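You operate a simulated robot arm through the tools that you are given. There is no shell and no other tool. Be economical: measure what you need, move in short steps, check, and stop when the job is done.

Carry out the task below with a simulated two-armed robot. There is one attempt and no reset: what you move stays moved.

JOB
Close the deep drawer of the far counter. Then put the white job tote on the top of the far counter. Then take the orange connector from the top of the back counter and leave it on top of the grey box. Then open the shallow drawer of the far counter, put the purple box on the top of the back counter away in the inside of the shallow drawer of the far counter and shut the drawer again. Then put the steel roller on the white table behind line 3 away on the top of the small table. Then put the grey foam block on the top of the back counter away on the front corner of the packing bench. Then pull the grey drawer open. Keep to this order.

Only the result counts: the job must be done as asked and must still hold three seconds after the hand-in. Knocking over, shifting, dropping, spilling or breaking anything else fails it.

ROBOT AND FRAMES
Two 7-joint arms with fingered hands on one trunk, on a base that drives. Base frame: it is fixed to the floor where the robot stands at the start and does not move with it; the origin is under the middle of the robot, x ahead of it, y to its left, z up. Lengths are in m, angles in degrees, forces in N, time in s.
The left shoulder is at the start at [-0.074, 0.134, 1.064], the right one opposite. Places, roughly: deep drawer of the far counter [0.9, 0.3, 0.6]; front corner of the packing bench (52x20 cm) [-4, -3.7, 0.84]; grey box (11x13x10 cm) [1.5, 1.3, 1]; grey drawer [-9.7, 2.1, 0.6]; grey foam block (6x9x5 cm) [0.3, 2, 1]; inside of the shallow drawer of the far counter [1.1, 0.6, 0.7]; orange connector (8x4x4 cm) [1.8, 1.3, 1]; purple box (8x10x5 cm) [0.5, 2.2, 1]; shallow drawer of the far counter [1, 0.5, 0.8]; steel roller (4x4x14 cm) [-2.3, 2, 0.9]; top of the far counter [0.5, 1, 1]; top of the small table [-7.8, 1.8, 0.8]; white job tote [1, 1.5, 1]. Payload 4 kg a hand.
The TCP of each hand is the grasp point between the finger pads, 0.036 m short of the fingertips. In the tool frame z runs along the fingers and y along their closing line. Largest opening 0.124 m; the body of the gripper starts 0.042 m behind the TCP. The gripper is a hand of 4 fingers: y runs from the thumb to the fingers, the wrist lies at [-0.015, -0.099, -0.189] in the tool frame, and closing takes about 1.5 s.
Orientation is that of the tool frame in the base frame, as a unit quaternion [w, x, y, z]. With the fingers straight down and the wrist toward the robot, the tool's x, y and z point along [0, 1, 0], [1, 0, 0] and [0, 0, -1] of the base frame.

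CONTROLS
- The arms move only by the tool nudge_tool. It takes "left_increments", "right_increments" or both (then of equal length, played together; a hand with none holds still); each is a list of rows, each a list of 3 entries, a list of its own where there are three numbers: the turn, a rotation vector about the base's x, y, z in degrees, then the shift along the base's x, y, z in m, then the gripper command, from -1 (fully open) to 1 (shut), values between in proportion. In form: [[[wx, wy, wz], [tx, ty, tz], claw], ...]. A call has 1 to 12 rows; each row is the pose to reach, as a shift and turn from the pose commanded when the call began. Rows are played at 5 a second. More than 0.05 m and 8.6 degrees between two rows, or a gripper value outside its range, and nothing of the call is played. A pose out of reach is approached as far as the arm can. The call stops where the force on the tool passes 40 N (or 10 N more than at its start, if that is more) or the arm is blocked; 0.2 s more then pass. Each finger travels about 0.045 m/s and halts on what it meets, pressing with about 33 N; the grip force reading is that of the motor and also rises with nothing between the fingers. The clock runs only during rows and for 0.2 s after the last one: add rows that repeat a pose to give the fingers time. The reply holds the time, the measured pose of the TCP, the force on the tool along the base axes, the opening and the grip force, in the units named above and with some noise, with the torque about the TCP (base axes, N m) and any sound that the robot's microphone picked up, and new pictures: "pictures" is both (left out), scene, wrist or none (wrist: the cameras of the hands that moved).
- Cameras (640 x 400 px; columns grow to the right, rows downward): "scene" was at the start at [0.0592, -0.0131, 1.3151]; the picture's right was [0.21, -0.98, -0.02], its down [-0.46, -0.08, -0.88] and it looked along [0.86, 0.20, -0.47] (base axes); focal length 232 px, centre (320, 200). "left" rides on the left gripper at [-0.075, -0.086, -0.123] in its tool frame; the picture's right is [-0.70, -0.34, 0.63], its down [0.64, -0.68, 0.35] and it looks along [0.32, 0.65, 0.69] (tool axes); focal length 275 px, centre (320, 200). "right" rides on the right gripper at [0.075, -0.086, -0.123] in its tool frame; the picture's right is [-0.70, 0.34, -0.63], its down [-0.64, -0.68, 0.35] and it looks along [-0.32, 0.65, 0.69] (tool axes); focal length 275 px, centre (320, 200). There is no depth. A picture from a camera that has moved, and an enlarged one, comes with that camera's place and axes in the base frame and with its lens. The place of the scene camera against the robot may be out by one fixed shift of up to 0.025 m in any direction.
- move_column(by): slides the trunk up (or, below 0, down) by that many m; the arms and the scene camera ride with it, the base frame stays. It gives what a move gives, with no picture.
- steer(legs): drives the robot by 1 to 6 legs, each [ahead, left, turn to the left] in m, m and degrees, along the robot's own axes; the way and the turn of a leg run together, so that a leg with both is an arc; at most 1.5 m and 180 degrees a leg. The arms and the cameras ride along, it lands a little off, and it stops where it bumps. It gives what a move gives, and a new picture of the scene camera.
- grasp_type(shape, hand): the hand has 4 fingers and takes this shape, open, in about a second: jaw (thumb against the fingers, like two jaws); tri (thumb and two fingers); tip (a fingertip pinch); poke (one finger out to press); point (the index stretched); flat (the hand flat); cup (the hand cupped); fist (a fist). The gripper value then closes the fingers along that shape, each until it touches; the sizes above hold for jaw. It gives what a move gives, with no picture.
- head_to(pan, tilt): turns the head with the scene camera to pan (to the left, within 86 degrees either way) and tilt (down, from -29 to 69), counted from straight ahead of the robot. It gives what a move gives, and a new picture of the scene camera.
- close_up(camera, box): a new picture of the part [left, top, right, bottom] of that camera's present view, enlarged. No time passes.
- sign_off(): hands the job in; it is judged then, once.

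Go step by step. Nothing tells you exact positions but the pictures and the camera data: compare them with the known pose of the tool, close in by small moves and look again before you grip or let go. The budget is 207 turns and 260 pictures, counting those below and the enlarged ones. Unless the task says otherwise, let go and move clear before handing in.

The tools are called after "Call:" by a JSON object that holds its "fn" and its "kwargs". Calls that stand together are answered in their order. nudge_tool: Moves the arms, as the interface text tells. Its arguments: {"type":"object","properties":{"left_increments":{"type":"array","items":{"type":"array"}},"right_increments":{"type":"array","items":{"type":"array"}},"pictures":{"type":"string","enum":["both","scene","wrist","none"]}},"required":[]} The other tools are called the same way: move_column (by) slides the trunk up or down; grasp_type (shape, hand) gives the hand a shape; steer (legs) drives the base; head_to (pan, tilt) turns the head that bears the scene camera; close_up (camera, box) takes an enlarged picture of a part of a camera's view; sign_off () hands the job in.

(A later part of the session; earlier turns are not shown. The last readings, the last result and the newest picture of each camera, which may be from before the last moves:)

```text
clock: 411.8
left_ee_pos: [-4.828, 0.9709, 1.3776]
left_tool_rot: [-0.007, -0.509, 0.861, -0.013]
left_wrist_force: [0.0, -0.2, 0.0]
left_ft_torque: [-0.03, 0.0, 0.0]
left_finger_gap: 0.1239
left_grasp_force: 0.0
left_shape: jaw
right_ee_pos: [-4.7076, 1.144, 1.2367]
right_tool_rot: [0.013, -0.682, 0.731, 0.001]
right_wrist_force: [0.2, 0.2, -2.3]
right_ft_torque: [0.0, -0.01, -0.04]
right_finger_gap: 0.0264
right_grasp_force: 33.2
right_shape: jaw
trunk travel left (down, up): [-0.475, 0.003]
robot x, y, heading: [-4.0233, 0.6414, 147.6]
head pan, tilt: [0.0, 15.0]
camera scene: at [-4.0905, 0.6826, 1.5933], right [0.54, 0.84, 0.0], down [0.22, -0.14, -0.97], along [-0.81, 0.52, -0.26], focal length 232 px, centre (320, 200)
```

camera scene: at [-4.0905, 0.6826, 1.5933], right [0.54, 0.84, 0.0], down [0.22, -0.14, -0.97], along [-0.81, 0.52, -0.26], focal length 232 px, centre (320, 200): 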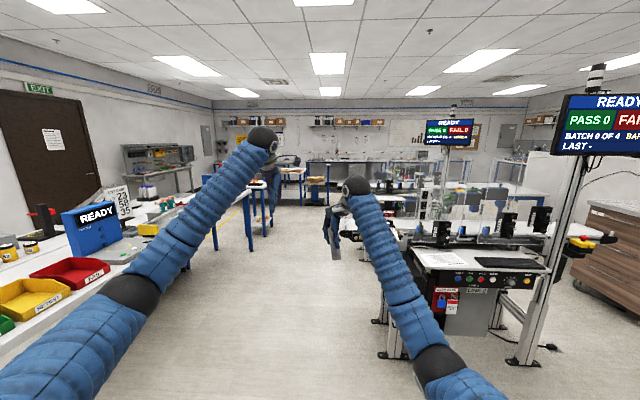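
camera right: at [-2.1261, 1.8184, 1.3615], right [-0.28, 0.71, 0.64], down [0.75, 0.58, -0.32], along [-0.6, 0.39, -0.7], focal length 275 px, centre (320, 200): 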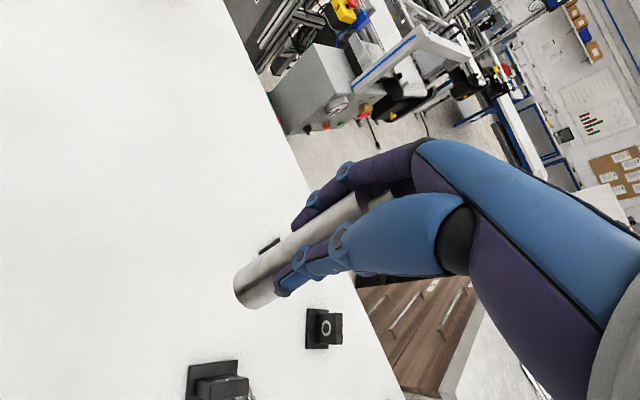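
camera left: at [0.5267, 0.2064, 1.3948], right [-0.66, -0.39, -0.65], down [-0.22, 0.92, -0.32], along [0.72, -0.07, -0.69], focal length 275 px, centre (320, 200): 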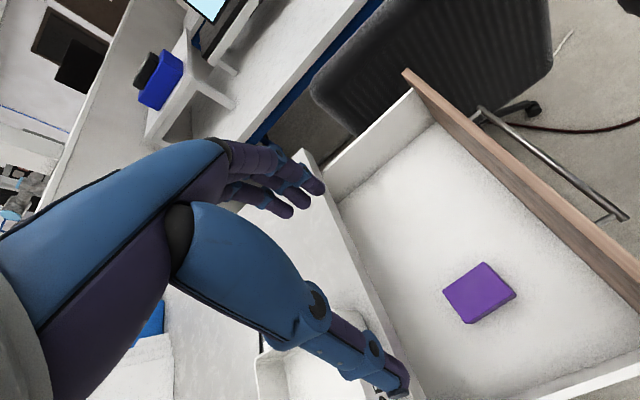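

Call:
{"fn": "steer", "kwargs": {"legs": [[0, 0.2, -2], [1.5, 0, 0], [0.8, 0, 0]]}}

Call:
{"fn": "head_to", "kwargs": {"pan": 25, "tilt": 22}}

```text
clock: 424.2
left_ee_pos: [-6.8311, 2.1016, 1.377]
left_tool_rot: [-0.008, -0.503, 0.864, -0.013]
left_wrist_force: [0.4, -0.3, -0.6]
left_ft_torque: [0.02, 0.01, -0.03]
left_finger_gap: 0.1239
left_grasp_force: 0.0
left_shape: jaw
right_ee_pos: [-6.7076, 2.2724, 1.2379]
right_tool_rot: [0.013, -0.676, 0.736, 0.001]
right_wrist_force: [-0.3, -0.7, -1.1]
right_ft_torque: [-0.01, 0.02, 0.02]
right_finger_gap: 0.0262
right_grasp_force: 32.7
right_shape: jaw
trunk travel left (down, up): [-0.475, 0.003]
robot x, y, heading: [-6.031, 1.7631, 146.5]
head pan, tilt: [0.0, 15.0]
camera scene: at [-6.0973, 1.8037, 1.5933], right [0.55, 0.84, 0.0], down [0.22, -0.14, -0.97], along [-0.81, 0.53, -0.26], focal length 232 px, centre (320, 200)
```

scene: 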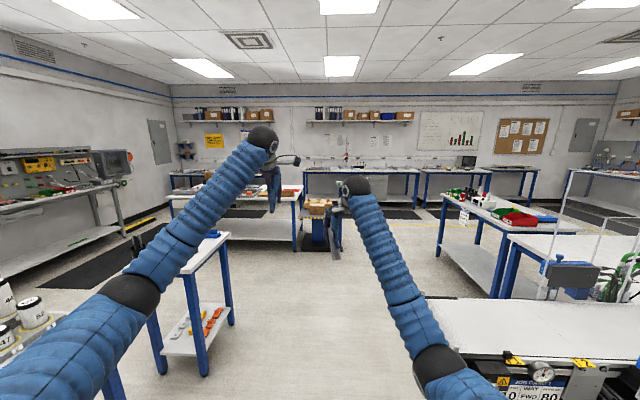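

```text
clock: 425.1
left_ee_pos: [-6.8296, 2.0999, 1.3778]
left_tool_rot: [-0.009, -0.503, 0.864, -0.012]
left_wrist_force: [-0.2, 0.9, -0.7]
left_ft_torque: [-0.03, 0.0, 0.01]
left_finger_gap: 0.1236
left_grasp_force: 0.1
left_shape: jaw
right_ee_pos: [-6.7067, 2.2729, 1.2373]
right_tool_rot: [0.013, -0.676, 0.737, 0.002]
right_wrist_force: [1.0, -1.0, -1.3]
right_ft_torque: [0.03, 0.0, 0.02]
right_finger_gap: 0.0263
right_grasp_force: 32.8
right_shape: jaw
trunk travel left (down, up): [-0.475, 0.003]
robot x, y, heading: [-6.0315, 1.7658, 146.7]
head pan, tilt: [25.0, 22.0]
camera scene: at [-6.1105, 1.7655, 1.582], right [0.14, 0.99, 0.0], down [0.37, -0.05, -0.93], along [-0.92, 0.13, -0.37], focal length 232 px, centre (320, 200)
```

scene: 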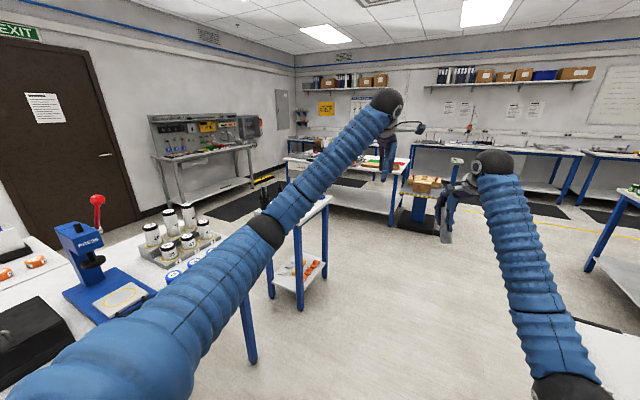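

Small table spans about e -7.3…-7.8, n ≤ -2.8. Drive forward alongside and turn left to face it.

Call:
{"fn": "steer", "kwargs": {"legs": [[1.45, 0.05, -1.2], [0, 0, 90]]}}

Call:
{"fn": "head_to", "kwargs": {"pan": 0, "tilt": 42}}

```text
clock: 436.0
left_ee_pos: [-7.6349, 1.7298, 1.3785]
left_tool_rot: [-0.003, 0.961, -0.275, 0.014]
left_wrist_force: [-0.7, -0.1, -0.7]
left_ft_torque: [0.0, 0.0, -0.02]
left_finger_gap: 0.1237
left_grasp_force: 0.1
left_shape: jaw
right_ee_pos: [-7.8002, 1.8612, 1.2367]
right_tool_rot: [-0.008, 0.998, -0.063, -0.01]
right_wrist_force: [-1.0, -0.2, -2.1]
right_ft_torque: [0.02, 0.01, 0.01]
right_finger_gap: 0.0263
right_grasp_force: 32.4
right_shape: jaw
trunk travel left (down, up): [-0.475, 0.003]
robot x, y, heading: [-7.263, 2.5162, -125.6]
head pan, tilt: [25.0, 22.0]
camera scene: at [-7.2727, 2.4286, 1.5819], right [-0.98, 0.18, 0.0], down [0.07, 0.37, -0.93], along [-0.17, -0.91, -0.38], focal length 232 px, centre (320, 200)
```

scene: 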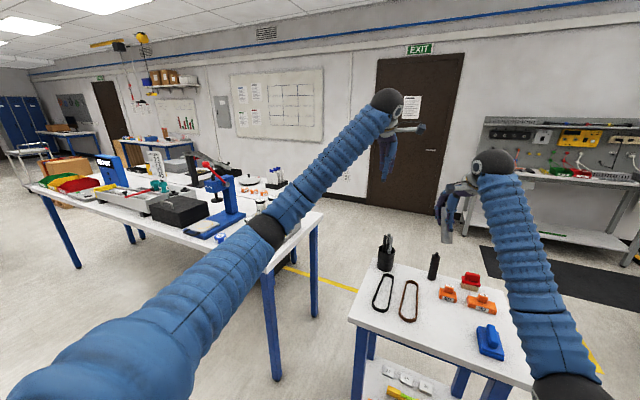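

```text
clock: 436.9
left_ee_pos: [-7.6352, 1.7296, 1.3777]
left_tool_rot: [-0.002, 0.961, -0.275, 0.014]
left_wrist_force: [0.0, -0.2, -0.5]
left_ft_torque: [-0.01, 0.0, 0.03]
left_finger_gap: 0.1238
left_grasp_force: 0.1
left_shape: jaw
right_ee_pos: [-7.8001, 1.8597, 1.2368]
right_tool_rot: [-0.008, 0.998, -0.063, -0.009]
right_wrist_force: [-0.1, 0.0, -2.3]
right_ft_torque: [0.05, 0.0, 0.0]
right_finger_gap: 0.0259
right_grasp_force: 33.0
right_shape: jaw
trunk travel left (down, up): [-0.475, 0.003]
robot x, y, heading: [-7.263, 2.5169, -125.6]
head pan, tilt: [0.0, 42.0]
camera scene: at [-7.3045, 2.4519, 1.5509], right [-0.81, 0.58, 0.0], down [0.39, 0.54, -0.74], along [-0.43, -0.6, -0.67], focal length 232 px, centre (320, 200)
```

scene: 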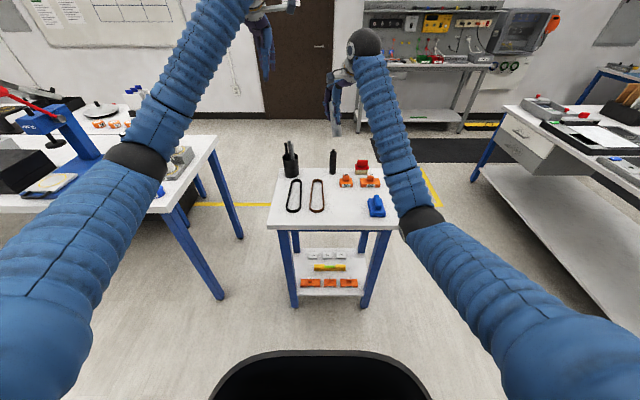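

Close look at the table top for a free spot.

Call:
{"fn": "close_up", "kwargs": {"camera": "scene", "box": [255, 140, 415, 240]}}

```text
4.00 times, centred on (335, 190) of scene
camera zoom: at [-7.3045, 2.4519, 1.5509], right [-0.81, 0.58, 0.0], down [0.39, 0.54, -0.74], along [-0.43, -0.6, -0.67], focal length 926 px, centre (260, 240)
```

zoom: 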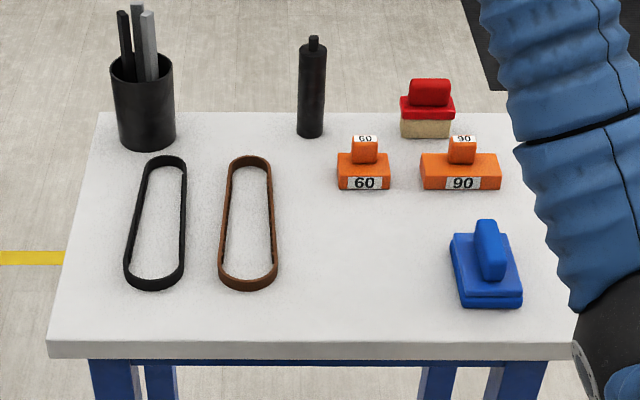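

Call:
{"fn": "close_up", "kwargs": {"camera": "right", "box": [0, 0, 640, 400]}}

```text
1.00 times, centred on (320, 200) of right (not enlarged: the box is as wide or as high as the picture)
camera zoom: at [-7.7135, 1.9338, 1.361], right [-0.72, -0.26, 0.64], down [-0.56, 0.76, -0.32], along [-0.41, -0.59, -0.7], focal length 275 px, centre (320, 200)
```

zoom: 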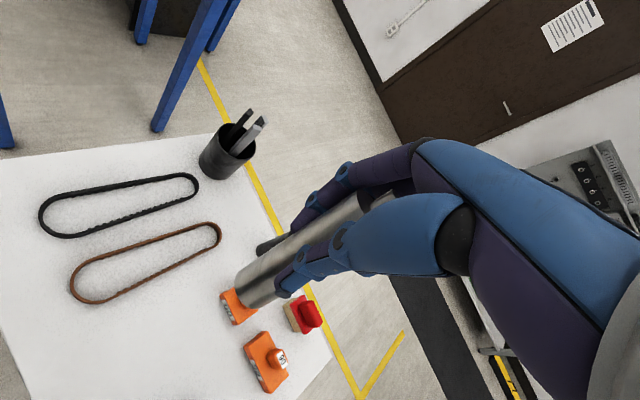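

Table top z≈0.865; free spot ≈[-7.80,1.94]. Back off slightly for elbow clearance, then lower the roller in stages.

Call:
{"fn": "steer", "kwargs": {"legs": [[-0.1, 0, 0]]}}

```text
clock: 438.1
left_ee_pos: [-7.5738, 1.8158, 1.3785]
left_tool_rot: [-0.002, 0.961, -0.275, 0.014]
left_wrist_force: [0.7, 0.4, -0.3]
left_ft_torque: [0.01, -0.02, 0.01]
left_finger_gap: 0.124
left_grasp_force: 0.1
left_shape: jaw
right_ee_pos: [-7.7397, 1.9435, 1.2381]
right_tool_rot: [-0.007, 0.998, -0.062, -0.01]
right_wrist_force: [0.3, -0.1, -0.9]
right_ft_torque: [0.0, 0.0, 0.01]
right_finger_gap: 0.0265
right_grasp_force: 32.9
right_shape: jaw
trunk travel left (down, up): [-0.475, 0.003]
robot x, y, heading: [-7.2031, 2.6014, -125.7]
head pan, tilt: [0.0, 42.0]
camera scene: at [-7.2441, 2.5361, 1.5509], right [-0.81, 0.58, 0.0], down [0.39, 0.54, -0.74], along [-0.43, -0.6, -0.67], focal length 232 px, centre (320, 200)
```

scene: 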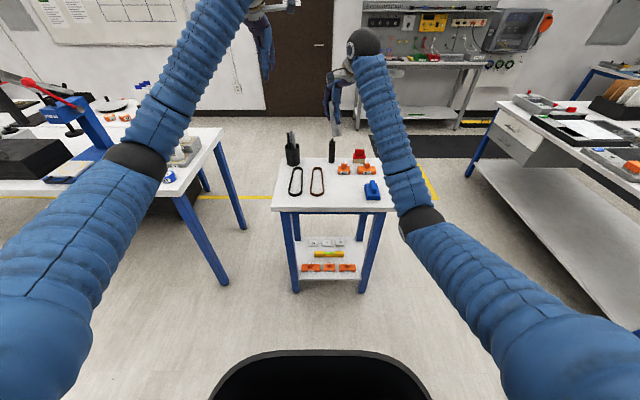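

Call:
{"fn": "nudge_tool", "kwargs": {"right_increments": [[[0, 0, 0], [-0.03, -0.002, 0], 1], [[0, 0, 0], [-0.063, -0.005, -0.01], 1], [[0, 0, 0], [-0.063, -0.005, -0.05], 1], [[0, 0, 0], [-0.063, -0.005, -0.09], 1], [[0, 0, 0], [-0.063, -0.005, -0.13], 1], [[0, 0, 0], [-0.063, -0.005, -0.17], 1], [[0, 0, 0], [-0.063, -0.005, -0.2], 1]]}}

```text
clock: 439.7
left_ee_pos: [-7.5757, 1.813, 1.3776]
left_tool_rot: [-0.003, 0.961, -0.275, 0.014]
left_wrist_force: [-1.0, 0.0, -0.6]
left_ft_torque: [0.01, 0.02, -0.02]
left_finger_gap: 0.1239
left_grasp_force: 0.1
left_shape: jaw
right_ee_pos: [-7.8051, 1.9388, 1.0367]
right_tool_rot: [-0.008, 0.998, -0.063, -0.009]
right_wrist_force: [-0.4, 0.1, -0.9]
right_ft_torque: [0.02, 0.0, -0.01]
right_finger_gap: 0.0261
right_grasp_force: 33.4
right_shape: jaw
trunk travel left (down, up): [-0.475, 0.003]
robot x, y, heading: [-7.2035, 2.602, -125.7]
head pan, tilt: [0.0, 42.0]
camera scene: at [-7.2451, 2.5352, 1.5508], right [-0.81, 0.58, 0.0], down [0.39, 0.54, -0.74], along [-0.43, -0.6, -0.67], focal length 232 px, centre (320, 200)
camera right: at [-7.7177, 2.0119, 1.1599], right [-0.72, -0.26, 0.64], down [-0.56, 0.76, -0.32], along [-0.41, -0.59, -0.69], focal length 275 px, centre (320, 200)
```

scene: 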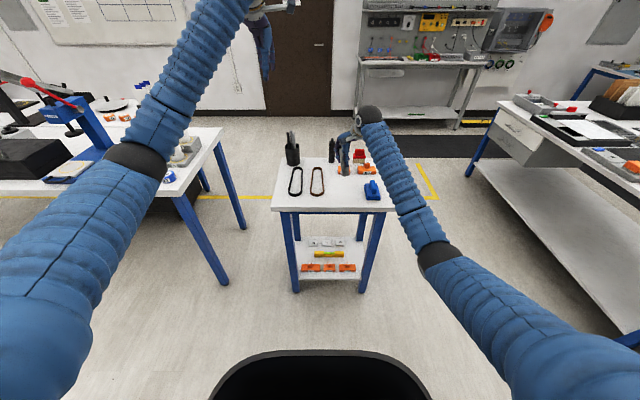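
right: 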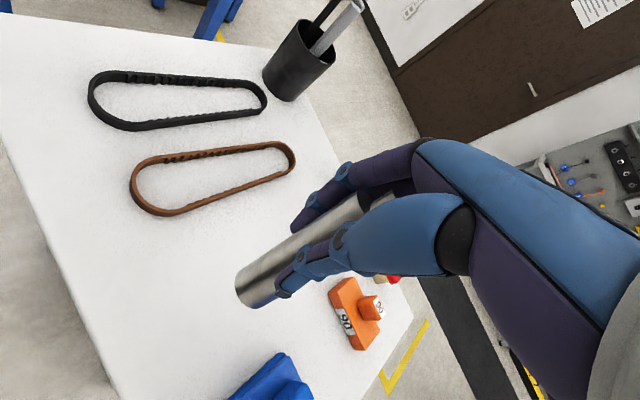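

Clear landing spot. Lower to contact.

Call:
{"fn": "nudge_tool", "kwargs": {"right_increments": [[[0, 0, 0], [0, 0, -0.025], 1], [[0, 0, 0], [0, 0, -0.042], 1], [[0, 0, 0], [0, 0, -0.05], 1], [[0, 0, 0], [0, 0, -0.055], 1], [[0, 0, 0], [0, 0, -0.06], 1], [[0, 0, 0], [0, 0, -0.064], 1], [[0, 0, 0], [0, 0, -0.068], 1], [[0, 0, 0], [0, 0, -0.072], 1]], "pictures": "wrist"}}

```text
clock: 441.5
left_ee_pos: [-7.5751, 1.8135, 1.3778]
left_tool_rot: [-0.004, 0.961, -0.275, 0.015]
left_wrist_force: [0.5, 0.8, -0.2]
left_ft_torque: [0.02, -0.05, 0.0]
left_finger_gap: 0.1238
left_grasp_force: 0.1
left_shape: jaw
right_ee_pos: [-7.8037, 1.9384, 0.9653]
right_tool_rot: [-0.008, 0.998, -0.063, -0.009]
right_wrist_force: [0.6, -0.4, -1.6]
right_ft_torque: [0.03, -0.03, 0.0]
right_finger_gap: 0.0261
right_grasp_force: 32.2
right_shape: jaw
trunk travel left (down, up): [-0.475, 0.003]
robot x, y, heading: [-7.2019, 2.6014, -125.8]
head pan, tilt: [0.0, 42.0]
camera right: at [-7.7167, 2.0119, 1.089], right [-0.72, -0.26, 0.64], down [-0.56, 0.76, -0.32], along [-0.41, -0.59, -0.7], focal length 275 px, centre (320, 200)
```

right: 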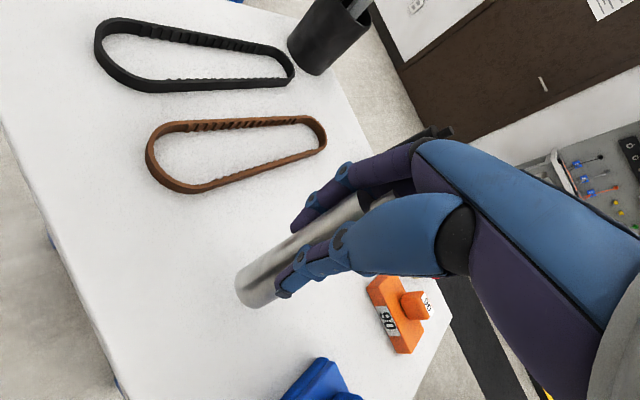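

Call:
{"fn": "nudge_tool", "kwargs": {"right_increments": [[[0, 0, 0], [0, 0, -0.005], 1], [[0, 0, 0], [0, 0, -0.01], 1], [[0, 0, 0], [0, 0, -0.015], 1], [[0, 0, 0], [0, 0, -0.019], 1], [[0, 0, 0], [0, 0, -0.023], 1], [[0, 0, 0], [0, 0, -0.027], 1], [[0, 0, 0], [0, 0, -0.031], 1], [[0, 0, 0], [0, 0, -0.035], 1], [[0, 0, 0], [0, 0, -0.039], 1]], "pictures": "wrist"}}

```text
clock: 443.4
left_ee_pos: [-7.5747, 1.8146, 1.379]
left_tool_rot: [-0.003, 0.961, -0.276, 0.014]
left_wrist_force: [-0.3, -0.2, -0.5]
left_ft_torque: [0.02, 0.01, 0.01]
left_finger_gap: 0.1238
left_grasp_force: 0.1
left_shape: jaw
right_ee_pos: [-7.8045, 1.9358, 0.9407]
right_tool_rot: [0.0, 0.998, -0.063, -0.011]
right_wrist_force: [1.8, 5.0, 21.6]
right_ft_torque: [0.45, -0.07, -0.03]
right_finger_gap: 0.0259
right_grasp_force: 32.7
right_shape: jaw
trunk travel left (down, up): [-0.475, 0.003]
robot x, y, heading: [-7.2034, 2.5999, -125.6]
head pan, tilt: [0.0, 42.0]
stopped in row 9 (right hand): the force on the tool passed its limit at 43 N (the readings are from after the stop); the commanded pose is now the measured one
camera right: at [-7.7163, 2.0111, 1.0625], right [-0.72, -0.25, 0.65], down [-0.56, 0.76, -0.33], along [-0.41, -0.6, -0.69], focal length 275 px, centre (320, 200)
```

right: 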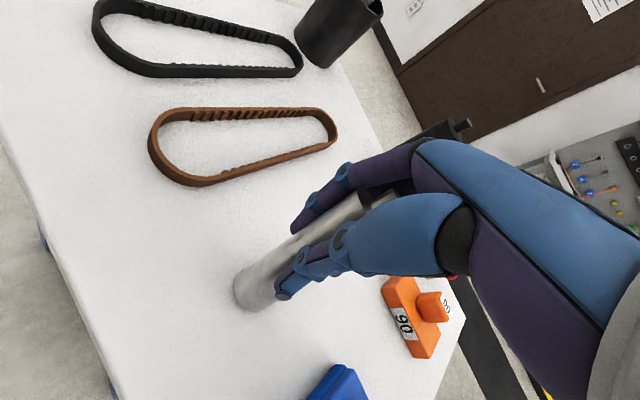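

Roller stands on the table. Relieve pressure and open slowly.

Call:
{"fn": "nudge_tool", "kwargs": {"right_increments": [[[0.9, 0, 0], [0, 0.002, 0.002], 1], [[0.9, 0, 0], [0, 0.002, 0.003], 0.8], [[0.9, 0, 0], [0, 0.002, 0.003], 0.6], [[0.9, 0, 0], [0, 0.002, 0.003], 0.45], [[0.9, 0, 0], [0, 0.002, 0.003], 0.3], [[0.9, 0, 0], [0, 0.002, 0.003], 0.1], [[0.9, 0, 0], [0, 0.002, 0.003], -0.1], [[0.9, 0, 0], [0, 0.002, 0.003], -0.3], [[0.9, 0, 0], [0, 0.002, 0.003], -0.4], [[0.9, 0, 0], [0, 0.002, 0.003], -0.4]], "pictures": "wrist"}}

```text
clock: 445.6
left_ee_pos: [-7.5742, 1.8142, 1.3782]
left_tool_rot: [-0.004, 0.961, -0.275, 0.014]
left_wrist_force: [-0.8, 0.6, 0.3]
left_ft_torque: [0.0, 0.01, 0.0]
left_finger_gap: 0.1237
left_grasp_force: 0.0
left_shape: jaw
right_ee_pos: [-7.8028, 1.9387, 0.9392]
right_tool_rot: [-0.011, 0.998, -0.064, -0.01]
right_wrist_force: [0.0, 0.4, 0.2]
right_ft_torque: [0.01, -0.01, 0.0]
right_finger_gap: 0.0866
right_grasp_force: 0.0
right_shape: jaw
trunk travel left (down, up): [-0.475, 0.003]
robot x, y, heading: [-7.2024, 2.6014, -125.7]
head pan, tilt: [0.0, 42.0]
camera right: at [-7.7164, 2.0107, 1.0633], right [-0.72, -0.26, 0.64], down [-0.56, 0.77, -0.32], along [-0.41, -0.59, -0.7], focal length 275 px, centre (320, 200)
```

right: 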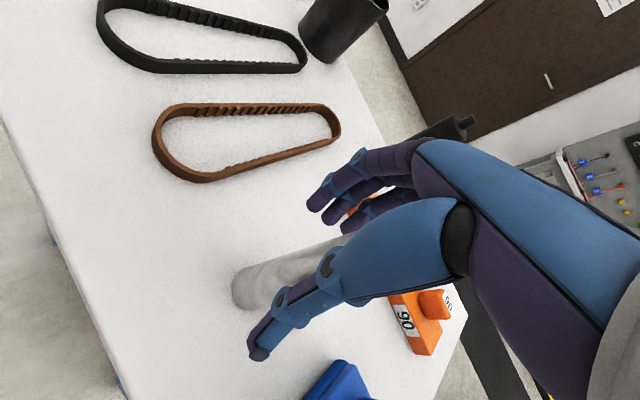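

Rise straight up and check.

Call:
{"fn": "nudge_tool", "kwargs": {"right_increments": [[[0, 0, 0], [0, 0, 0.03], -0.4], [[0, 0, 0], [0, 0, 0.07], -0.4], [[0, 0, 0], [0, 0, 0.11], -0.4], [[0, 0, 0], [0, 0, 0.15], -0.4], [[0, 0, 0], [0, 0, 0.2], -0.4], [[0, 0, 0], [0, 0, 0.25], -0.6], [[0, 0, 0], [0, 0, 0.3], -0.8], [[0, 0, 0], [0, 0, 0.35], -1], [[0, 0, 0], [0, 0, 0.4], -1]], "pictures": "wrist"}}

```text
clock: 447.6
left_ee_pos: [-7.5733, 1.8152, 1.378]
left_tool_rot: [-0.003, 0.961, -0.275, 0.013]
left_wrist_force: [-0.1, 1.0, -0.2]
left_ft_torque: [-0.01, -0.02, 0.0]
left_finger_gap: 0.1237
left_grasp_force: 0.0
left_shape: jaw
right_ee_pos: [-7.8022, 1.9364, 1.3421]
right_tool_rot: [-0.012, 0.998, -0.062, -0.011]
right_wrist_force: [0.0, -0.7, 0.4]
right_ft_torque: [-0.03, 0.01, 0.0]
right_finger_gap: 0.1237
right_grasp_force: 0.0
right_shape: jaw
trunk travel left (down, up): [-0.475, 0.003]
robot x, y, heading: [-7.2045, 2.601, -125.7]
head pan, tilt: [0.0, 42.0]
camera right: at [-7.7146, 2.0096, 1.4654], right [-0.72, -0.26, 0.64], down [-0.56, 0.77, -0.32], along [-0.41, -0.59, -0.7], focal length 275 px, centre (320, 200)
```

right: 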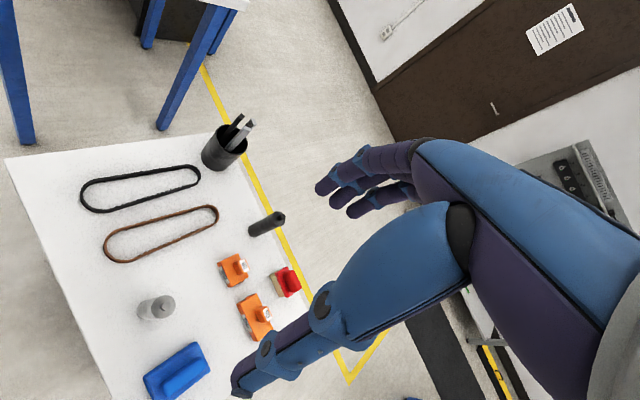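

The roller stands on the small table. Next the foam block: raise both hands for clearance, turn to +e and drive back along the aisle.

Call:
{"fn": "nudge_tool", "kwargs": {"left_increments": [[[0, 0, 0], [0, 0, 0.04], -1], [[0, 0, 0], [0, 0, 0.08], -1], [[0, 0, 0], [0, 0, 0.12], -1]], "right_increments": [[[0, 0, 0], [0, 0, 0.05], -1], [[0, 0, 0], [0, 0, 0.1], -1], [[0, 0, 0], [0, 0, 0.15], -1]], "pictures": "none"}}

Call:
{"fn": "steer", "kwargs": {"legs": [[0, 0, 91], [1.5, -0.05, 0], [1.0, 0, 0]]}}

```text
clock: 448.4
left_ee_pos: [-7.5748, 1.8145, 1.498]
left_tool_rot: [-0.002, 0.961, -0.275, 0.014]
left_wrist_force: [-0.3, 0.8, 0.1]
left_ft_torque: [-0.06, -0.01, -0.01]
left_finger_gap: 0.1236
left_grasp_force: 0.1
left_shape: jaw
right_ee_pos: [-7.8036, 1.9404, 1.4901]
right_tool_rot: [-0.01, 0.998, -0.063, -0.011]
right_wrist_force: [-0.6, 0.0, -1.0]
right_ft_torque: [0.0, -0.01, -0.01]
right_finger_gap: 0.1237
right_grasp_force: 0.1
right_shape: jaw
trunk travel left (down, up): [-0.475, 0.003]
robot x, y, heading: [-7.2021, 2.6003, -125.5]
head pan, tilt: [0.0, 42.0]
```

```text
refused: leg 2 is longer than a leg can be; nothing moved
```

Call:
{"fn": "steer", "kwargs": {"legs": [[0, 0, 91], [1.4, 0.1, 0], [1.1, 0, 0]]}}

Call:
{"fn": "head_to", "kwargs": {"pan": 0, "tilt": 18}}

```text
clock: 464.4
left_ee_pos: [-4.3199, 0.8368, 1.4971]
left_tool_rot: [-0.013, 0.873, 0.488, 0.008]
left_wrist_force: [0.2, -0.1, -0.2]
left_ft_torque: [-0.01, 0.0, -0.01]
left_finger_gap: 0.1237
left_grasp_force: 0.1
left_shape: jaw
right_ee_pos: [-4.4434, 0.6053, 1.4894]
right_tool_rot: [0.0, 0.749, 0.663, -0.016]
right_wrist_force: [-1.0, 0.4, 0.5]
right_ft_torque: [-0.03, 0.02, -0.02]
right_finger_gap: 0.1238
right_grasp_force: 0.0
right_shape: jaw
trunk travel left (down, up): [-0.475, 0.003]
robot x, y, heading: [-5.1098, 1.2037, -35.4]
head pan, tilt: [0.0, 42.0]
camera scene: at [-5.0471, 1.1539, 1.5509], right [-0.58, -0.82, 0.0], down [-0.55, 0.39, -0.74], along [0.61, -0.43, -0.67], focal length 232 px, centre (320, 200)
```

scene: 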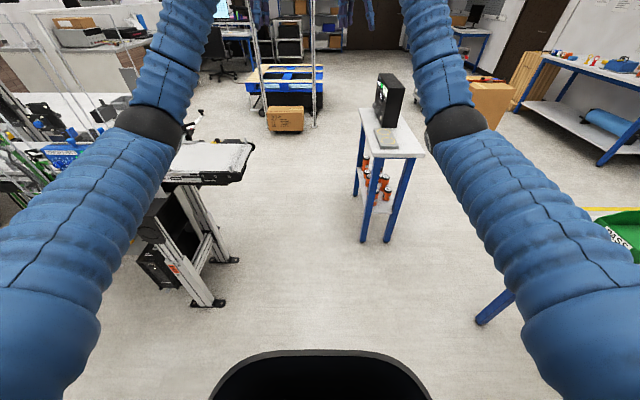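

```text
clock: 465.3
left_ee_pos: [-4.3205, 0.8355, 1.4974]
left_tool_rot: [-0.013, 0.873, 0.488, 0.009]
left_wrist_force: [-0.1, 0.2, 0.8]
left_ft_torque: [-0.01, 0.01, -0.03]
left_finger_gap: 0.1238
left_grasp_force: 0.1
left_shape: jaw
right_ee_pos: [-4.4429, 0.6052, 1.4908]
right_tool_rot: [0.0, 0.748, 0.663, -0.015]
right_wrist_force: [-0.5, 0.9, 0.1]
right_ft_torque: [0.0, 0.02, -0.03]
right_finger_gap: 0.1238
right_grasp_force: 0.0
right_shape: jaw
trunk travel left (down, up): [-0.475, 0.003]
robot x, y, heading: [-5.1103, 1.2056, -35.3]
head pan, tilt: [0.0, 18.0]
camera scene: at [-5.0395, 1.1484, 1.5884], right [-0.58, -0.82, 0.0], down [-0.25, 0.18, -0.95], along [0.78, -0.55, -0.31], focal length 232 px, centre (320, 200)
```

scene: 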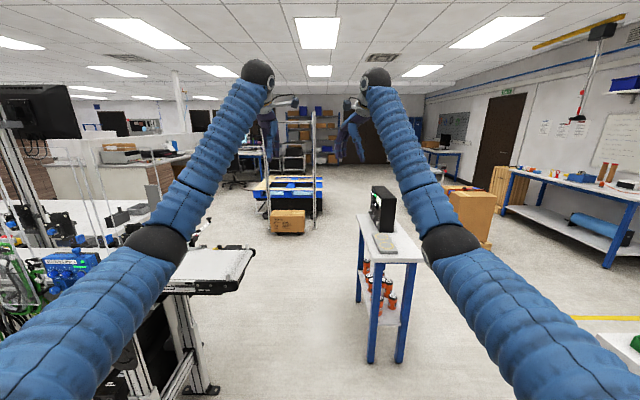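

Passage visible; continue past the cart, then align with the y≈0.5 lane used before.

Call:
{"fn": "steer", "kwargs": {"legs": [[1.3, 0.08, 0.8], [0.84, 0, 0], [0, 0.72, 0], [0, 0, 34.5]]}}

```text
clock: 481.2
left_ee_pos: [-2.0091, 0.7962, 1.4971]
left_tool_rot: [-0.015, 0.684, 0.73, 0.004]
left_wrist_force: [-0.5, 0.0, 0.9]
left_ft_torque: [-0.01, 0.02, 0.02]
left_finger_gap: 0.1239
left_grasp_force: 0.1
left_shape: jaw
right_ee_pos: [-1.9755, 0.5369, 1.4898]
right_tool_rot: [0.004, 0.511, 0.859, -0.014]
right_wrist_force: [-0.2, 0.0, 0.1]
right_ft_torque: [-0.04, 0.04, -0.02]
right_finger_gap: 0.1238
right_grasp_force: 0.1
right_shape: jaw
trunk travel left (down, up): [-0.475, 0.003]
robot x, y, heading: [-2.8655, 0.6427, 0.0]
head pan, tilt: [0.0, 18.0]
camera scene: at [-2.7796, 0.6338, 1.5884], right [0.0, -1.0, 0.0], down [-0.31, 0.0, -0.95], along [0.95, 0.0, -0.31], focal length 232 px, centre (320, 200)
```

scene: 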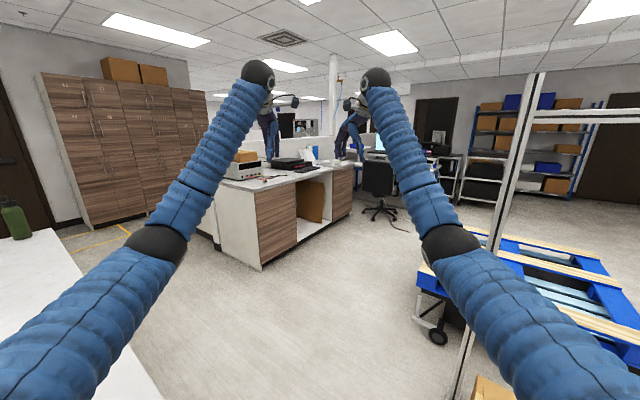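

Call:
{"fn": "steer", "kwargs": {"legs": [[0, -0.1, 0], [1.5, 0, 0], [0, 0, 55.5], [0, 0.42, 0], [1.2, 0, 0]]}}

```text
clock: 499.8
left_ee_pos: [-0.6923, 2.5663, 1.4964]
left_tool_rot: [-0.015, 0.261, 0.965, -0.003]
left_wrist_force: [-0.7, 0.0, 0.0]
left_ft_torque: [-0.01, 0.02, 0.03]
left_finger_gap: 0.1238
left_grasp_force: 0.1
left_shape: jaw
right_ee_pos: [-0.4582, 2.4485, 1.4893]
right_tool_rot: [0.012, 0.048, 0.999, -0.011]
right_wrist_force: [0.2, -0.1, 0.8]
right_ft_torque: [0.0, 0.0, 0.04]
right_finger_gap: 0.1238
right_grasp_force: 0.1
right_shape: jaw
trunk travel left (down, up): [-0.475, 0.003]
robot x, y, heading: [-1.0367, 1.7651, 56.1]
head pan, tilt: [0.0, 18.0]
camera scene: at [-0.9905, 1.8326, 1.5885], right [0.83, -0.56, 0.0], down [-0.17, -0.26, -0.95], along [0.53, 0.79, -0.31], focal length 232 px, centre (320, 200)
```

scene: 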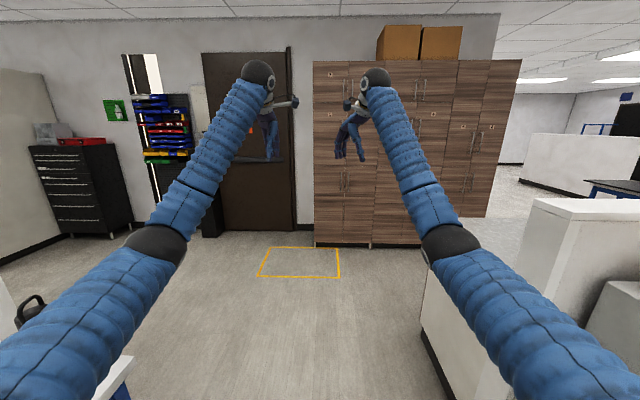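

Call:
{"fn": "steer", "kwargs": {"legs": [[1.11, 0, 0], [0, 0, -90.6]]}}

Call:
{"fn": "head_to", "kwargs": {"pan": 0, "tilt": 42}}

```text
clock: 509.3
left_ee_pos: [0.3675, 2.3056, 1.4969]
left_tool_rot: [-0.013, 0.873, 0.487, 0.008]
left_wrist_force: [-0.8, 0.3, 0.4]
left_ft_torque: [0.0, 0.01, 0.04]
left_finger_gap: 0.124
left_grasp_force: 0.1
left_shape: jaw
right_ee_pos: [0.2437, 2.0749, 1.4892]
right_tool_rot: [0.0, 0.749, 0.663, -0.015]
right_wrist_force: [0.0, 0.1, -0.5]
right_ft_torque: [0.06, -0.01, -0.02]
right_finger_gap: 0.1239
right_grasp_force: 0.0
right_shape: jaw
trunk travel left (down, up): [-0.475, 0.003]
robot x, y, heading: [-0.4229, 2.6705, -35.3]
head pan, tilt: [0.0, 18.0]
camera scene: at [-0.351, 2.6191, 1.5884], right [-0.58, -0.82, 0.0], down [-0.25, 0.18, -0.95], along [0.78, -0.55, -0.31], focal length 232 px, centre (320, 200)
```

scene: 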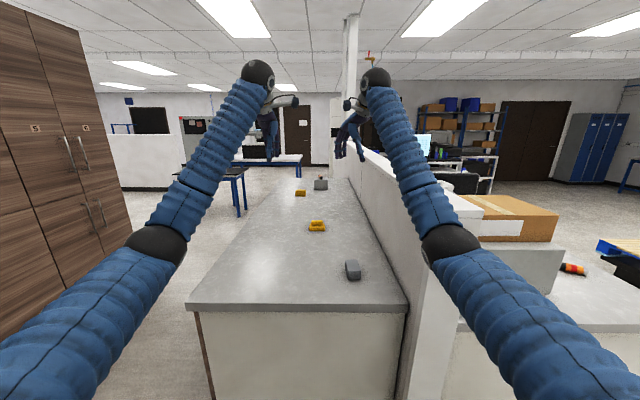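

```text
clock: 510.2
left_ee_pos: [0.3674, 2.3064, 1.4965]
left_tool_rot: [-0.013, 0.873, 0.487, 0.008]
left_wrist_force: [0.8, 0.0, -0.2]
left_ft_torque: [0.02, 0.02, 0.02]
left_finger_gap: 0.1239
left_grasp_force: 0.1
left_shape: jaw
right_ee_pos: [0.2422, 2.0756, 1.4888]
right_tool_rot: [-0.001, 0.749, 0.662, -0.016]
right_wrist_force: [0.8, -0.3, -0.3]
right_ft_torque: [0.04, -0.01, -0.03]
right_finger_gap: 0.1236
right_grasp_force: 0.1
right_shape: jaw
trunk travel left (down, up): [-0.475, 0.003]
robot x, y, heading: [-0.4231, 2.6749, -35.3]
head pan, tilt: [0.0, 42.0]
camera scene: at [-0.3588, 2.625, 1.5509], right [-0.58, -0.82, 0.0], down [-0.55, 0.39, -0.74], along [0.61, -0.43, -0.67], focal length 232 px, centre (320, 200)
```

scene: 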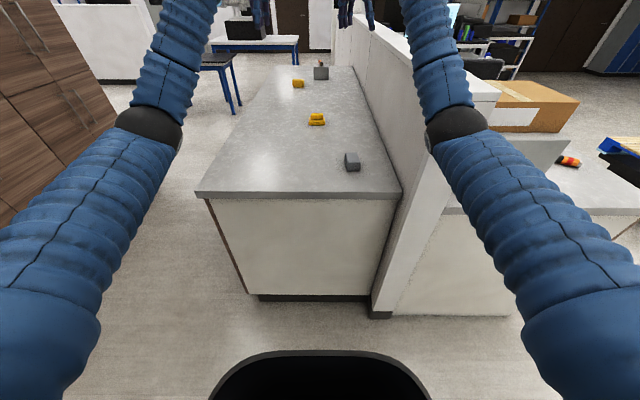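

Foam block ≈[0.26,2.03], long side along the counter. Bring the right hand over it, aligned, and look.

Call:
{"fn": "nudge_tool", "kwargs": {"right_increments": [[[0, 0, -7], [0.003, -0.011, -0.05], -1], [[0, 0, -14], [0.006, -0.022, -0.1], -1], [[0, 0, -21], [0.01, -0.034, -0.14], -1], [[0, 0, -27.5], [0.013, -0.045, -0.18], -1], [[0, 0, -27.5], [0.013, -0.045, -0.22], -1], [[0, 0, -27.5], [0.013, -0.045, -0.26], -1], [[0, 0, -27.5], [0.013, -0.045, -0.3], -1]], "pictures": "wrist"}}

```text
refused: row 1 steps farther than a row can; nothing moved
```

Call:
{"fn": "nudge_tool", "kwargs": {"right_increments": [[[0, 0, -7], [0.003, -0.011, -0.04], -1], [[0, 0, -14], [0.006, -0.022, -0.08], -1], [[0, 0, -21], [0.01, -0.034, -0.12], -1], [[0, 0, -27.5], [0.013, -0.045, -0.16], -1], [[0, 0, -27.5], [0.013, -0.045, -0.2], -1], [[0, 0, -27.5], [0.013, -0.045, -0.24], -1], [[0, 0, -27.5], [0.013, -0.045, -0.28], -1], [[0, 0, -27.5], [0.013, -0.045, -0.31], -1]], "pictures": "wrist"}}

```text
clock: 512.0
left_ee_pos: [0.3683, 2.306, 1.4972]
left_tool_rot: [-0.012, 0.874, 0.486, 0.008]
left_wrist_force: [-0.1, 0.4, 0.5]
left_ft_torque: [0.01, 0.0, 0.02]
left_finger_gap: 0.1236
left_grasp_force: 0.1
left_shape: jaw
right_ee_pos: [0.2567, 2.0284, 1.1808]
right_tool_rot: [-0.004, 0.885, 0.465, -0.015]
right_wrist_force: [0.4, 1.1, 0.3]
right_ft_torque: [0.01, 0.02, 0.02]
right_finger_gap: 0.1237
right_grasp_force: 0.1
right_shape: jaw
trunk travel left (down, up): [-0.475, 0.003]
robot x, y, heading: [-0.4187, 2.67, -35.2]
head pan, tilt: [0.0, 42.0]
camera right: at [0.232, 2.1402, 1.3051], right [-0.1, -0.76, 0.64], down [-0.94, -0.15, -0.32], along [0.34, -0.63, -0.7], focal length 275 px, centre (320, 200)
```

right: 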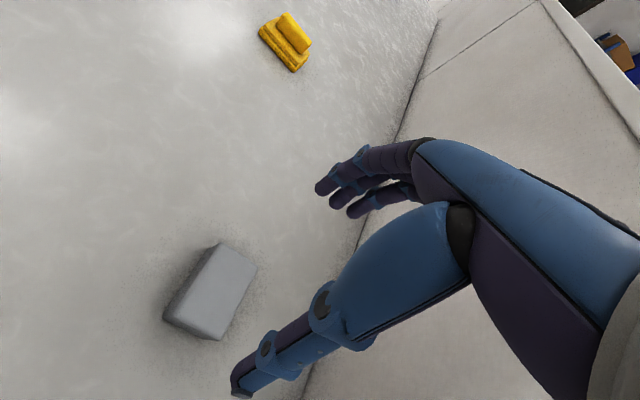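

Aligned over the block. Lower to just above it and check finger clearance.

Call:
{"fn": "nudge_tool", "kwargs": {"right_increments": [[[0, 0, 2], [-0.003, 0, -0.04], -1], [[0, 0, 2], [-0.003, 0, -0.08], -1], [[0, 0, 2], [-0.003, 0, -0.12], -1]], "pictures": "wrist"}}

```text
clock: 512.8
left_ee_pos: [0.3682, 2.3068, 1.4963]
left_tool_rot: [-0.012, 0.873, 0.487, 0.009]
left_wrist_force: [0.0, -0.2, -0.5]
left_ft_torque: [0.01, -0.01, -0.04]
left_finger_gap: 0.1236
left_grasp_force: 0.1
left_shape: jaw
right_ee_pos: [0.253, 2.029, 1.0578]
right_tool_rot: [-0.003, 0.876, 0.481, -0.015]
right_wrist_force: [0.2, 0.5, 0.4]
right_ft_torque: [0.02, 0.03, 0.01]
right_finger_gap: 0.1235
right_grasp_force: 0.0
right_shape: jaw
trunk travel left (down, up): [-0.475, 0.003]
robot x, y, heading: [-0.421, 2.6762, -35.4]
head pan, tilt: [0.0, 42.0]
camera right: at [0.2249, 2.1393, 1.1815], right [-0.07, -0.76, 0.64], down [-0.93, -0.18, -0.32], along [0.36, -0.62, -0.7], focal length 275 px, centre (320, 200)
```

right: 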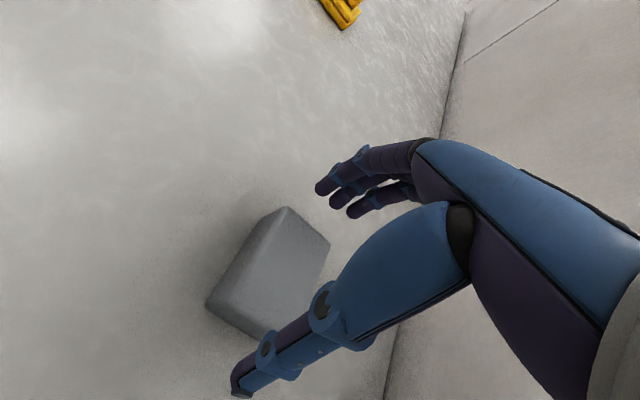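

Clearance is fine. Lower and grip.

Call:
{"fn": "nudge_tool", "kwargs": {"right_increments": [[[0, 0, 0], [0, 0, -0.025], -1], [[0, 0, 0], [0, 0, -0.045], -1], [[0, 0, 0], [0, 0, -0.045], -0.6], [[0, 0, 0], [0, 0, -0.045], -0.2], [[0, 0, 0], [0, 0, -0.045], 0.3], [[0, 0, 0], [0, 0, -0.045], 1], [[0, 0, 0], [0, 0, -0.045], 1], [[0, 0, 0], [0, 0, -0.02], 1], [[0, 0, 0], [0, 0, 0.02], 1], [[0, 0, 0], [0, 0, 0.06], 1], [[0, 0, 0], [0, 0, 0.1], 1], [[0, 0, 0], [0, 0, 0.14], 1]], "pictures": "wrist"}}

```text
clock: 515.4
left_ee_pos: [0.3673, 2.3063, 1.4971]
left_tool_rot: [-0.012, 0.874, 0.487, 0.008]
left_wrist_force: [-0.2, 0.0, 0.6]
left_ft_torque: [0.02, -0.01, 0.02]
left_finger_gap: 0.1238
left_grasp_force: 0.1
left_shape: jaw
right_ee_pos: [0.2526, 2.0292, 1.2019]
right_tool_rot: [-0.004, 0.877, 0.48, -0.016]
right_wrist_force: [-0.4, 0.3, -0.5]
right_ft_torque: [0.0, -0.02, 0.05]
right_finger_gap: 0.0908
right_grasp_force: 32.9
right_shape: jaw
trunk travel left (down, up): [-0.475, 0.003]
robot x, y, heading: [-0.4219, 2.6746, -35.4]
head pan, tilt: [0.0, 42.0]
camera right: at [0.2241, 2.1402, 1.3256], right [-0.07, -0.76, 0.64], down [-0.93, -0.18, -0.32], along [0.36, -0.62, -0.7], focal length 275 px, centre (320, 200)
```

right: 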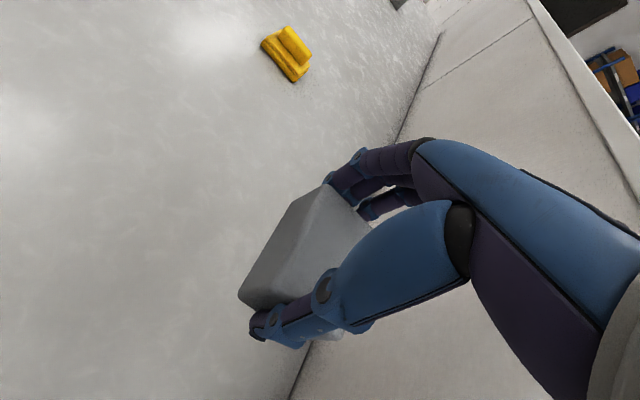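

Foam block held. Raise it and drive back down the aisle toward the packing bench (≈[-4,-3.7]).

Call:
{"fn": "nudge_tool", "kwargs": {"right_increments": [[[0, 0, 0], [0, 0, 0.05], 1], [[0, 0, 0], [0, 0, 0.1], 1], [[0, 0, 0], [0, 0, 0.15], 1], [[0, 0, 0], [0, 0, 0.2], 1], [[0, 0, 0], [0, 0, 0.25], 1]], "pictures": "none"}}

Call:
{"fn": "head_to", "kwargs": {"pan": 0, "tilt": 25}}

Call:
{"fn": "steer", "kwargs": {"legs": [[0, 0, -89.1], [1.5, 0, 0], [0.75, 0, 0], [0.65, -0.42, 0]]}}

```text
clock: 516.6
left_ee_pos: [0.3672, 2.307, 1.498]
left_tool_rot: [-0.012, 0.873, 0.488, 0.008]
left_wrist_force: [-0.7, 0.2, -0.4]
left_ft_torque: [0.02, 0.01, 0.02]
left_finger_gap: 0.1233
left_grasp_force: 0.1
left_shape: jaw
right_ee_pos: [0.2536, 2.032, 1.451]
right_tool_rot: [-0.004, 0.877, 0.48, -0.016]
right_wrist_force: [-0.7, -0.4, -0.8]
right_ft_torque: [0.01, -0.01, -0.02]
right_finger_gap: 0.0904
right_grasp_force: 32.8
right_shape: jaw
trunk travel left (down, up): [-0.475, 0.003]
robot x, y, heading: [-0.4221, 2.6739, -35.2]
head pan, tilt: [0.0, 42.0]
```

```text
clock: 517.4
left_ee_pos: [0.3679, 2.3069, 1.4971]
left_tool_rot: [-0.013, 0.873, 0.487, 0.008]
left_wrist_force: [-0.4, 0.2, 0.2]
left_ft_torque: [0.01, 0.01, -0.01]
left_finger_gap: 0.1238
left_grasp_force: 0.2
left_shape: jaw
right_ee_pos: [0.2541, 2.03, 1.4486]
right_tool_rot: [-0.004, 0.877, 0.481, -0.014]
right_wrist_force: [0.3, 0.3, 0.0]
right_ft_torque: [0.01, -0.01, -0.01]
right_finger_gap: 0.0906
right_grasp_force: 33.2
right_shape: jaw
trunk travel left (down, up): [-0.475, 0.003]
robot x, y, heading: [-0.4219, 2.6739, -35.2]
head pan, tilt: [0.0, 25.0]
camera scene: at [-0.3516, 2.6196, 1.577], right [-0.58, -0.82, 0.0], down [-0.35, 0.25, -0.91], along [0.74, -0.52, -0.42], focal length 232 px, centre (320, 200)
```

scene: 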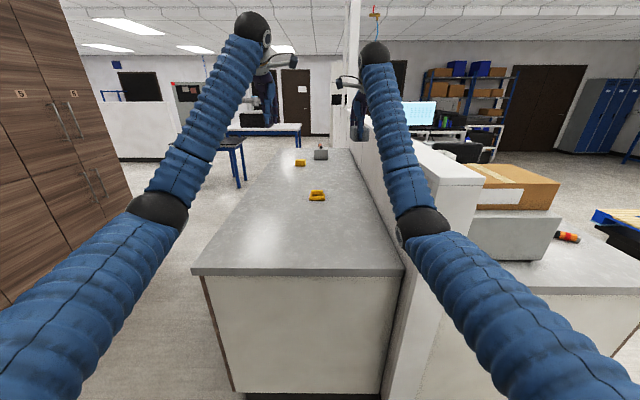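

```text
clock: 536.1
left_ee_pos: [-2.7715, -0.2775, 1.4968]
left_tool_rot: [-0.003, 0.965, -0.262, 0.014]
left_wrist_force: [0.2, -0.3, -0.5]
left_ft_torque: [0.01, -0.02, 0.0]
left_finger_gap: 0.1236
left_grasp_force: 0.1
left_shape: jaw
right_ee_pos: [-3.0482, -0.1697, 1.4494]
right_tool_rot: [-0.013, 0.963, -0.268, -0.009]
right_wrist_force: [-0.8, -0.4, 1.1]
right_ft_torque: [-0.05, -0.02, 0.02]
right_finger_gap: 0.0907
right_grasp_force: 33.4
right_shape: jaw
trunk travel left (down, up): [-0.475, 0.003]
robot x, y, heading: [-2.4225, 0.5223, -124.0]
head pan, tilt: [0.0, 25.0]
camera scene: at [-2.4668, 0.4461, 1.5771], right [-0.83, 0.56, 0.0], down [0.24, 0.35, -0.91], along [-0.51, -0.75, -0.42], focal length 232 px, centre (320, 200)
```

scene: 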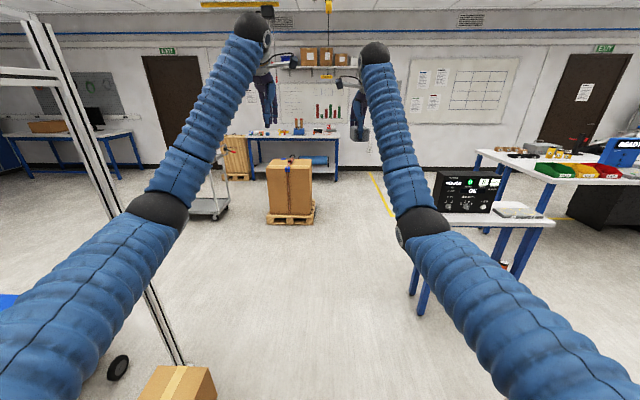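

Bench is ahead behind a pallet of boxes. Zoom on the bench and approach.

Call:
{"fn": "close_up", "kwargs": {"camera": "scene", "box": [190, 100, 350, 230]}}

```text
3.08 times, centred on (270, 165) of scene
camera zoom: at [-2.4668, 0.4461, 1.5771], right [-0.83, 0.56, 0.0], down [0.24, 0.35, -0.91], along [-0.51, -0.75, -0.42], focal length 712 px, centre (474, 308)
```

zoom: 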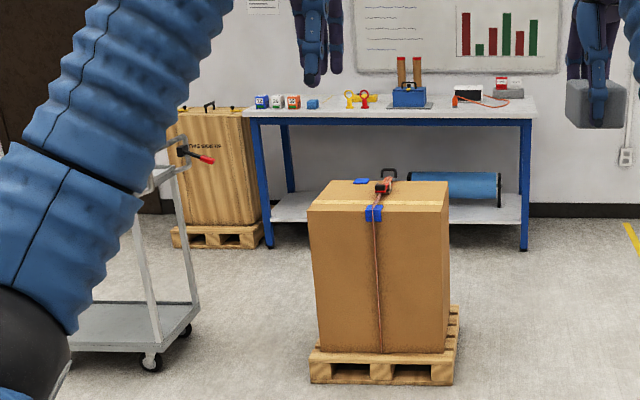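

Base disc radius ≈0.32 m fits behind the pallet. Path: pass right of the pallet, then strafe left in front of the bench.

Call:
{"fn": "steer", "kwargs": {"legs": [[1.4, 0, -0.5], [0.7, -0.38, 0], [1.5, 0, 0], [0.12, 0, 0]]}}

```text
clock: 554.6
left_ee_pos: [-5.1088, -3.1329, 1.4971]
left_tool_rot: [-0.004, 0.967, -0.253, 0.014]
left_wrist_force: [-0.5, 0.0, -0.6]
left_ft_torque: [0.01, -0.01, -0.01]
left_finger_gap: 0.1238
left_grasp_force: 0.1
left_shape: jaw
right_ee_pos: [-5.3873, -3.0286, 1.4492]
right_tool_rot: [-0.013, 0.966, -0.259, -0.008]
right_wrist_force: [-0.7, -0.4, -1.0]
right_ft_torque: [-0.02, -0.01, 0.0]
right_finger_gap: 0.0901
right_grasp_force: 33.2
right_shape: jaw
trunk travel left (down, up): [-0.475, 0.003]
robot x, y, heading: [-4.7708, -2.3287, -122.9]
head pan, tilt: [0.0, 25.0]
camera scene: at [-4.8169, -2.4038, 1.5771], right [-0.84, 0.54, 0.0], down [0.23, 0.35, -0.91], along [-0.49, -0.76, -0.42], focal length 232 px, centre (320, 200)
```

scene: 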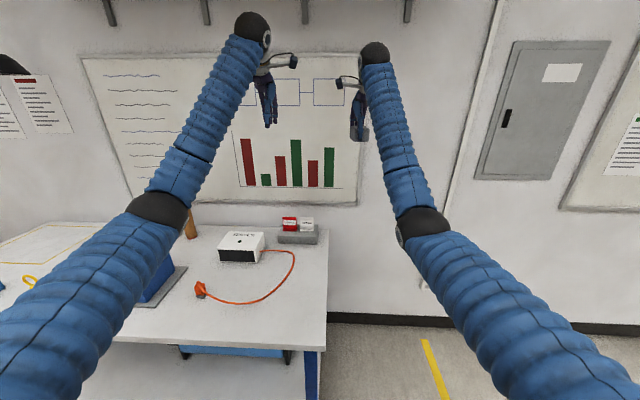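

Bench front edge is at n≈-5.18. Align and strafe left along the bench to its left front corner.

Call:
{"fn": "steer", "kwargs": {"legs": [[0.04, 0, -1.6], [0, 1.42, 0]]}}

Call:
{"fn": "head_to", "kwargs": {"pan": 0, "tilt": 45}}

```text
clock: 559.6
left_ee_pos: [-4.4269, -3.6671, 1.496]
left_tool_rot: [-0.003, 0.961, -0.276, 0.016]
left_wrist_force: [-0.1, -0.1, 0.8]
left_ft_torque: [-0.02, 0.03, 0.0]
left_finger_gap: 0.1239
left_grasp_force: 0.1
left_shape: jaw
right_ee_pos: [-4.6986, -3.5546, 1.4484]
right_tool_rot: [-0.013, 0.96, -0.28, -0.008]
right_wrist_force: [0.2, 0.6, 0.3]
right_ft_torque: [0.02, 0.0, -0.03]
right_finger_gap: 0.0903
right_grasp_force: 33.1
right_shape: jaw
trunk travel left (down, up): [-0.475, 0.003]
robot x, y, heading: [-4.054, -2.8811, -125.4]
head pan, tilt: [0.0, 25.0]
stopped in leg 2: the robot was blocked; the commanded pose is now the measured one
camera scene: at [-4.1012, -2.9544, 1.577], right [-0.82, 0.58, 0.0], down [0.25, 0.35, -0.91], along [-0.52, -0.74, -0.42], focal length 232 px, centre (320, 200)
```

scene: 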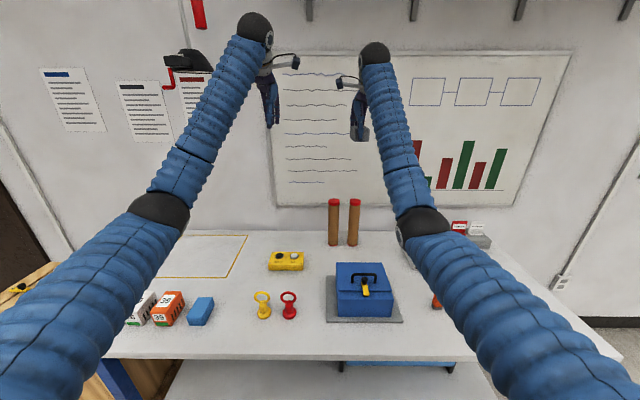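

```text
clock: 560.4
left_ee_pos: [-4.4212, -3.6663, 1.4972]
left_tool_rot: [-0.002, 0.961, -0.276, 0.016]
left_wrist_force: [-0.1, -0.3, -0.8]
left_ft_torque: [-0.03, -0.05, 0.01]
left_finger_gap: 0.1237
left_grasp_force: 0.1
left_shape: jaw
right_ee_pos: [-4.6946, -3.556, 1.4507]
right_tool_rot: [-0.013, 0.96, -0.279, -0.008]
right_wrist_force: [0.9, -0.3, -0.5]
right_ft_torque: [-0.01, 0.06, 0.0]
right_finger_gap: 0.0902
right_grasp_force: 32.5
right_shape: jaw
trunk travel left (down, up): [-0.475, 0.003]
robot x, y, heading: [-4.0509, -2.8806, -125.4]
head pan, tilt: [0.0, 45.0]
camera scene: at [-4.0907, -2.9454, 1.5466], right [-0.82, 0.58, 0.0], down [0.41, 0.58, -0.71], along [-0.41, -0.58, -0.71], focal length 232 px, centre (320, 200)
```

scene: 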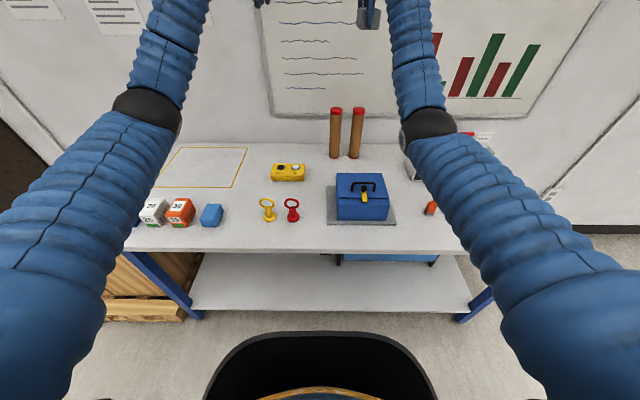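

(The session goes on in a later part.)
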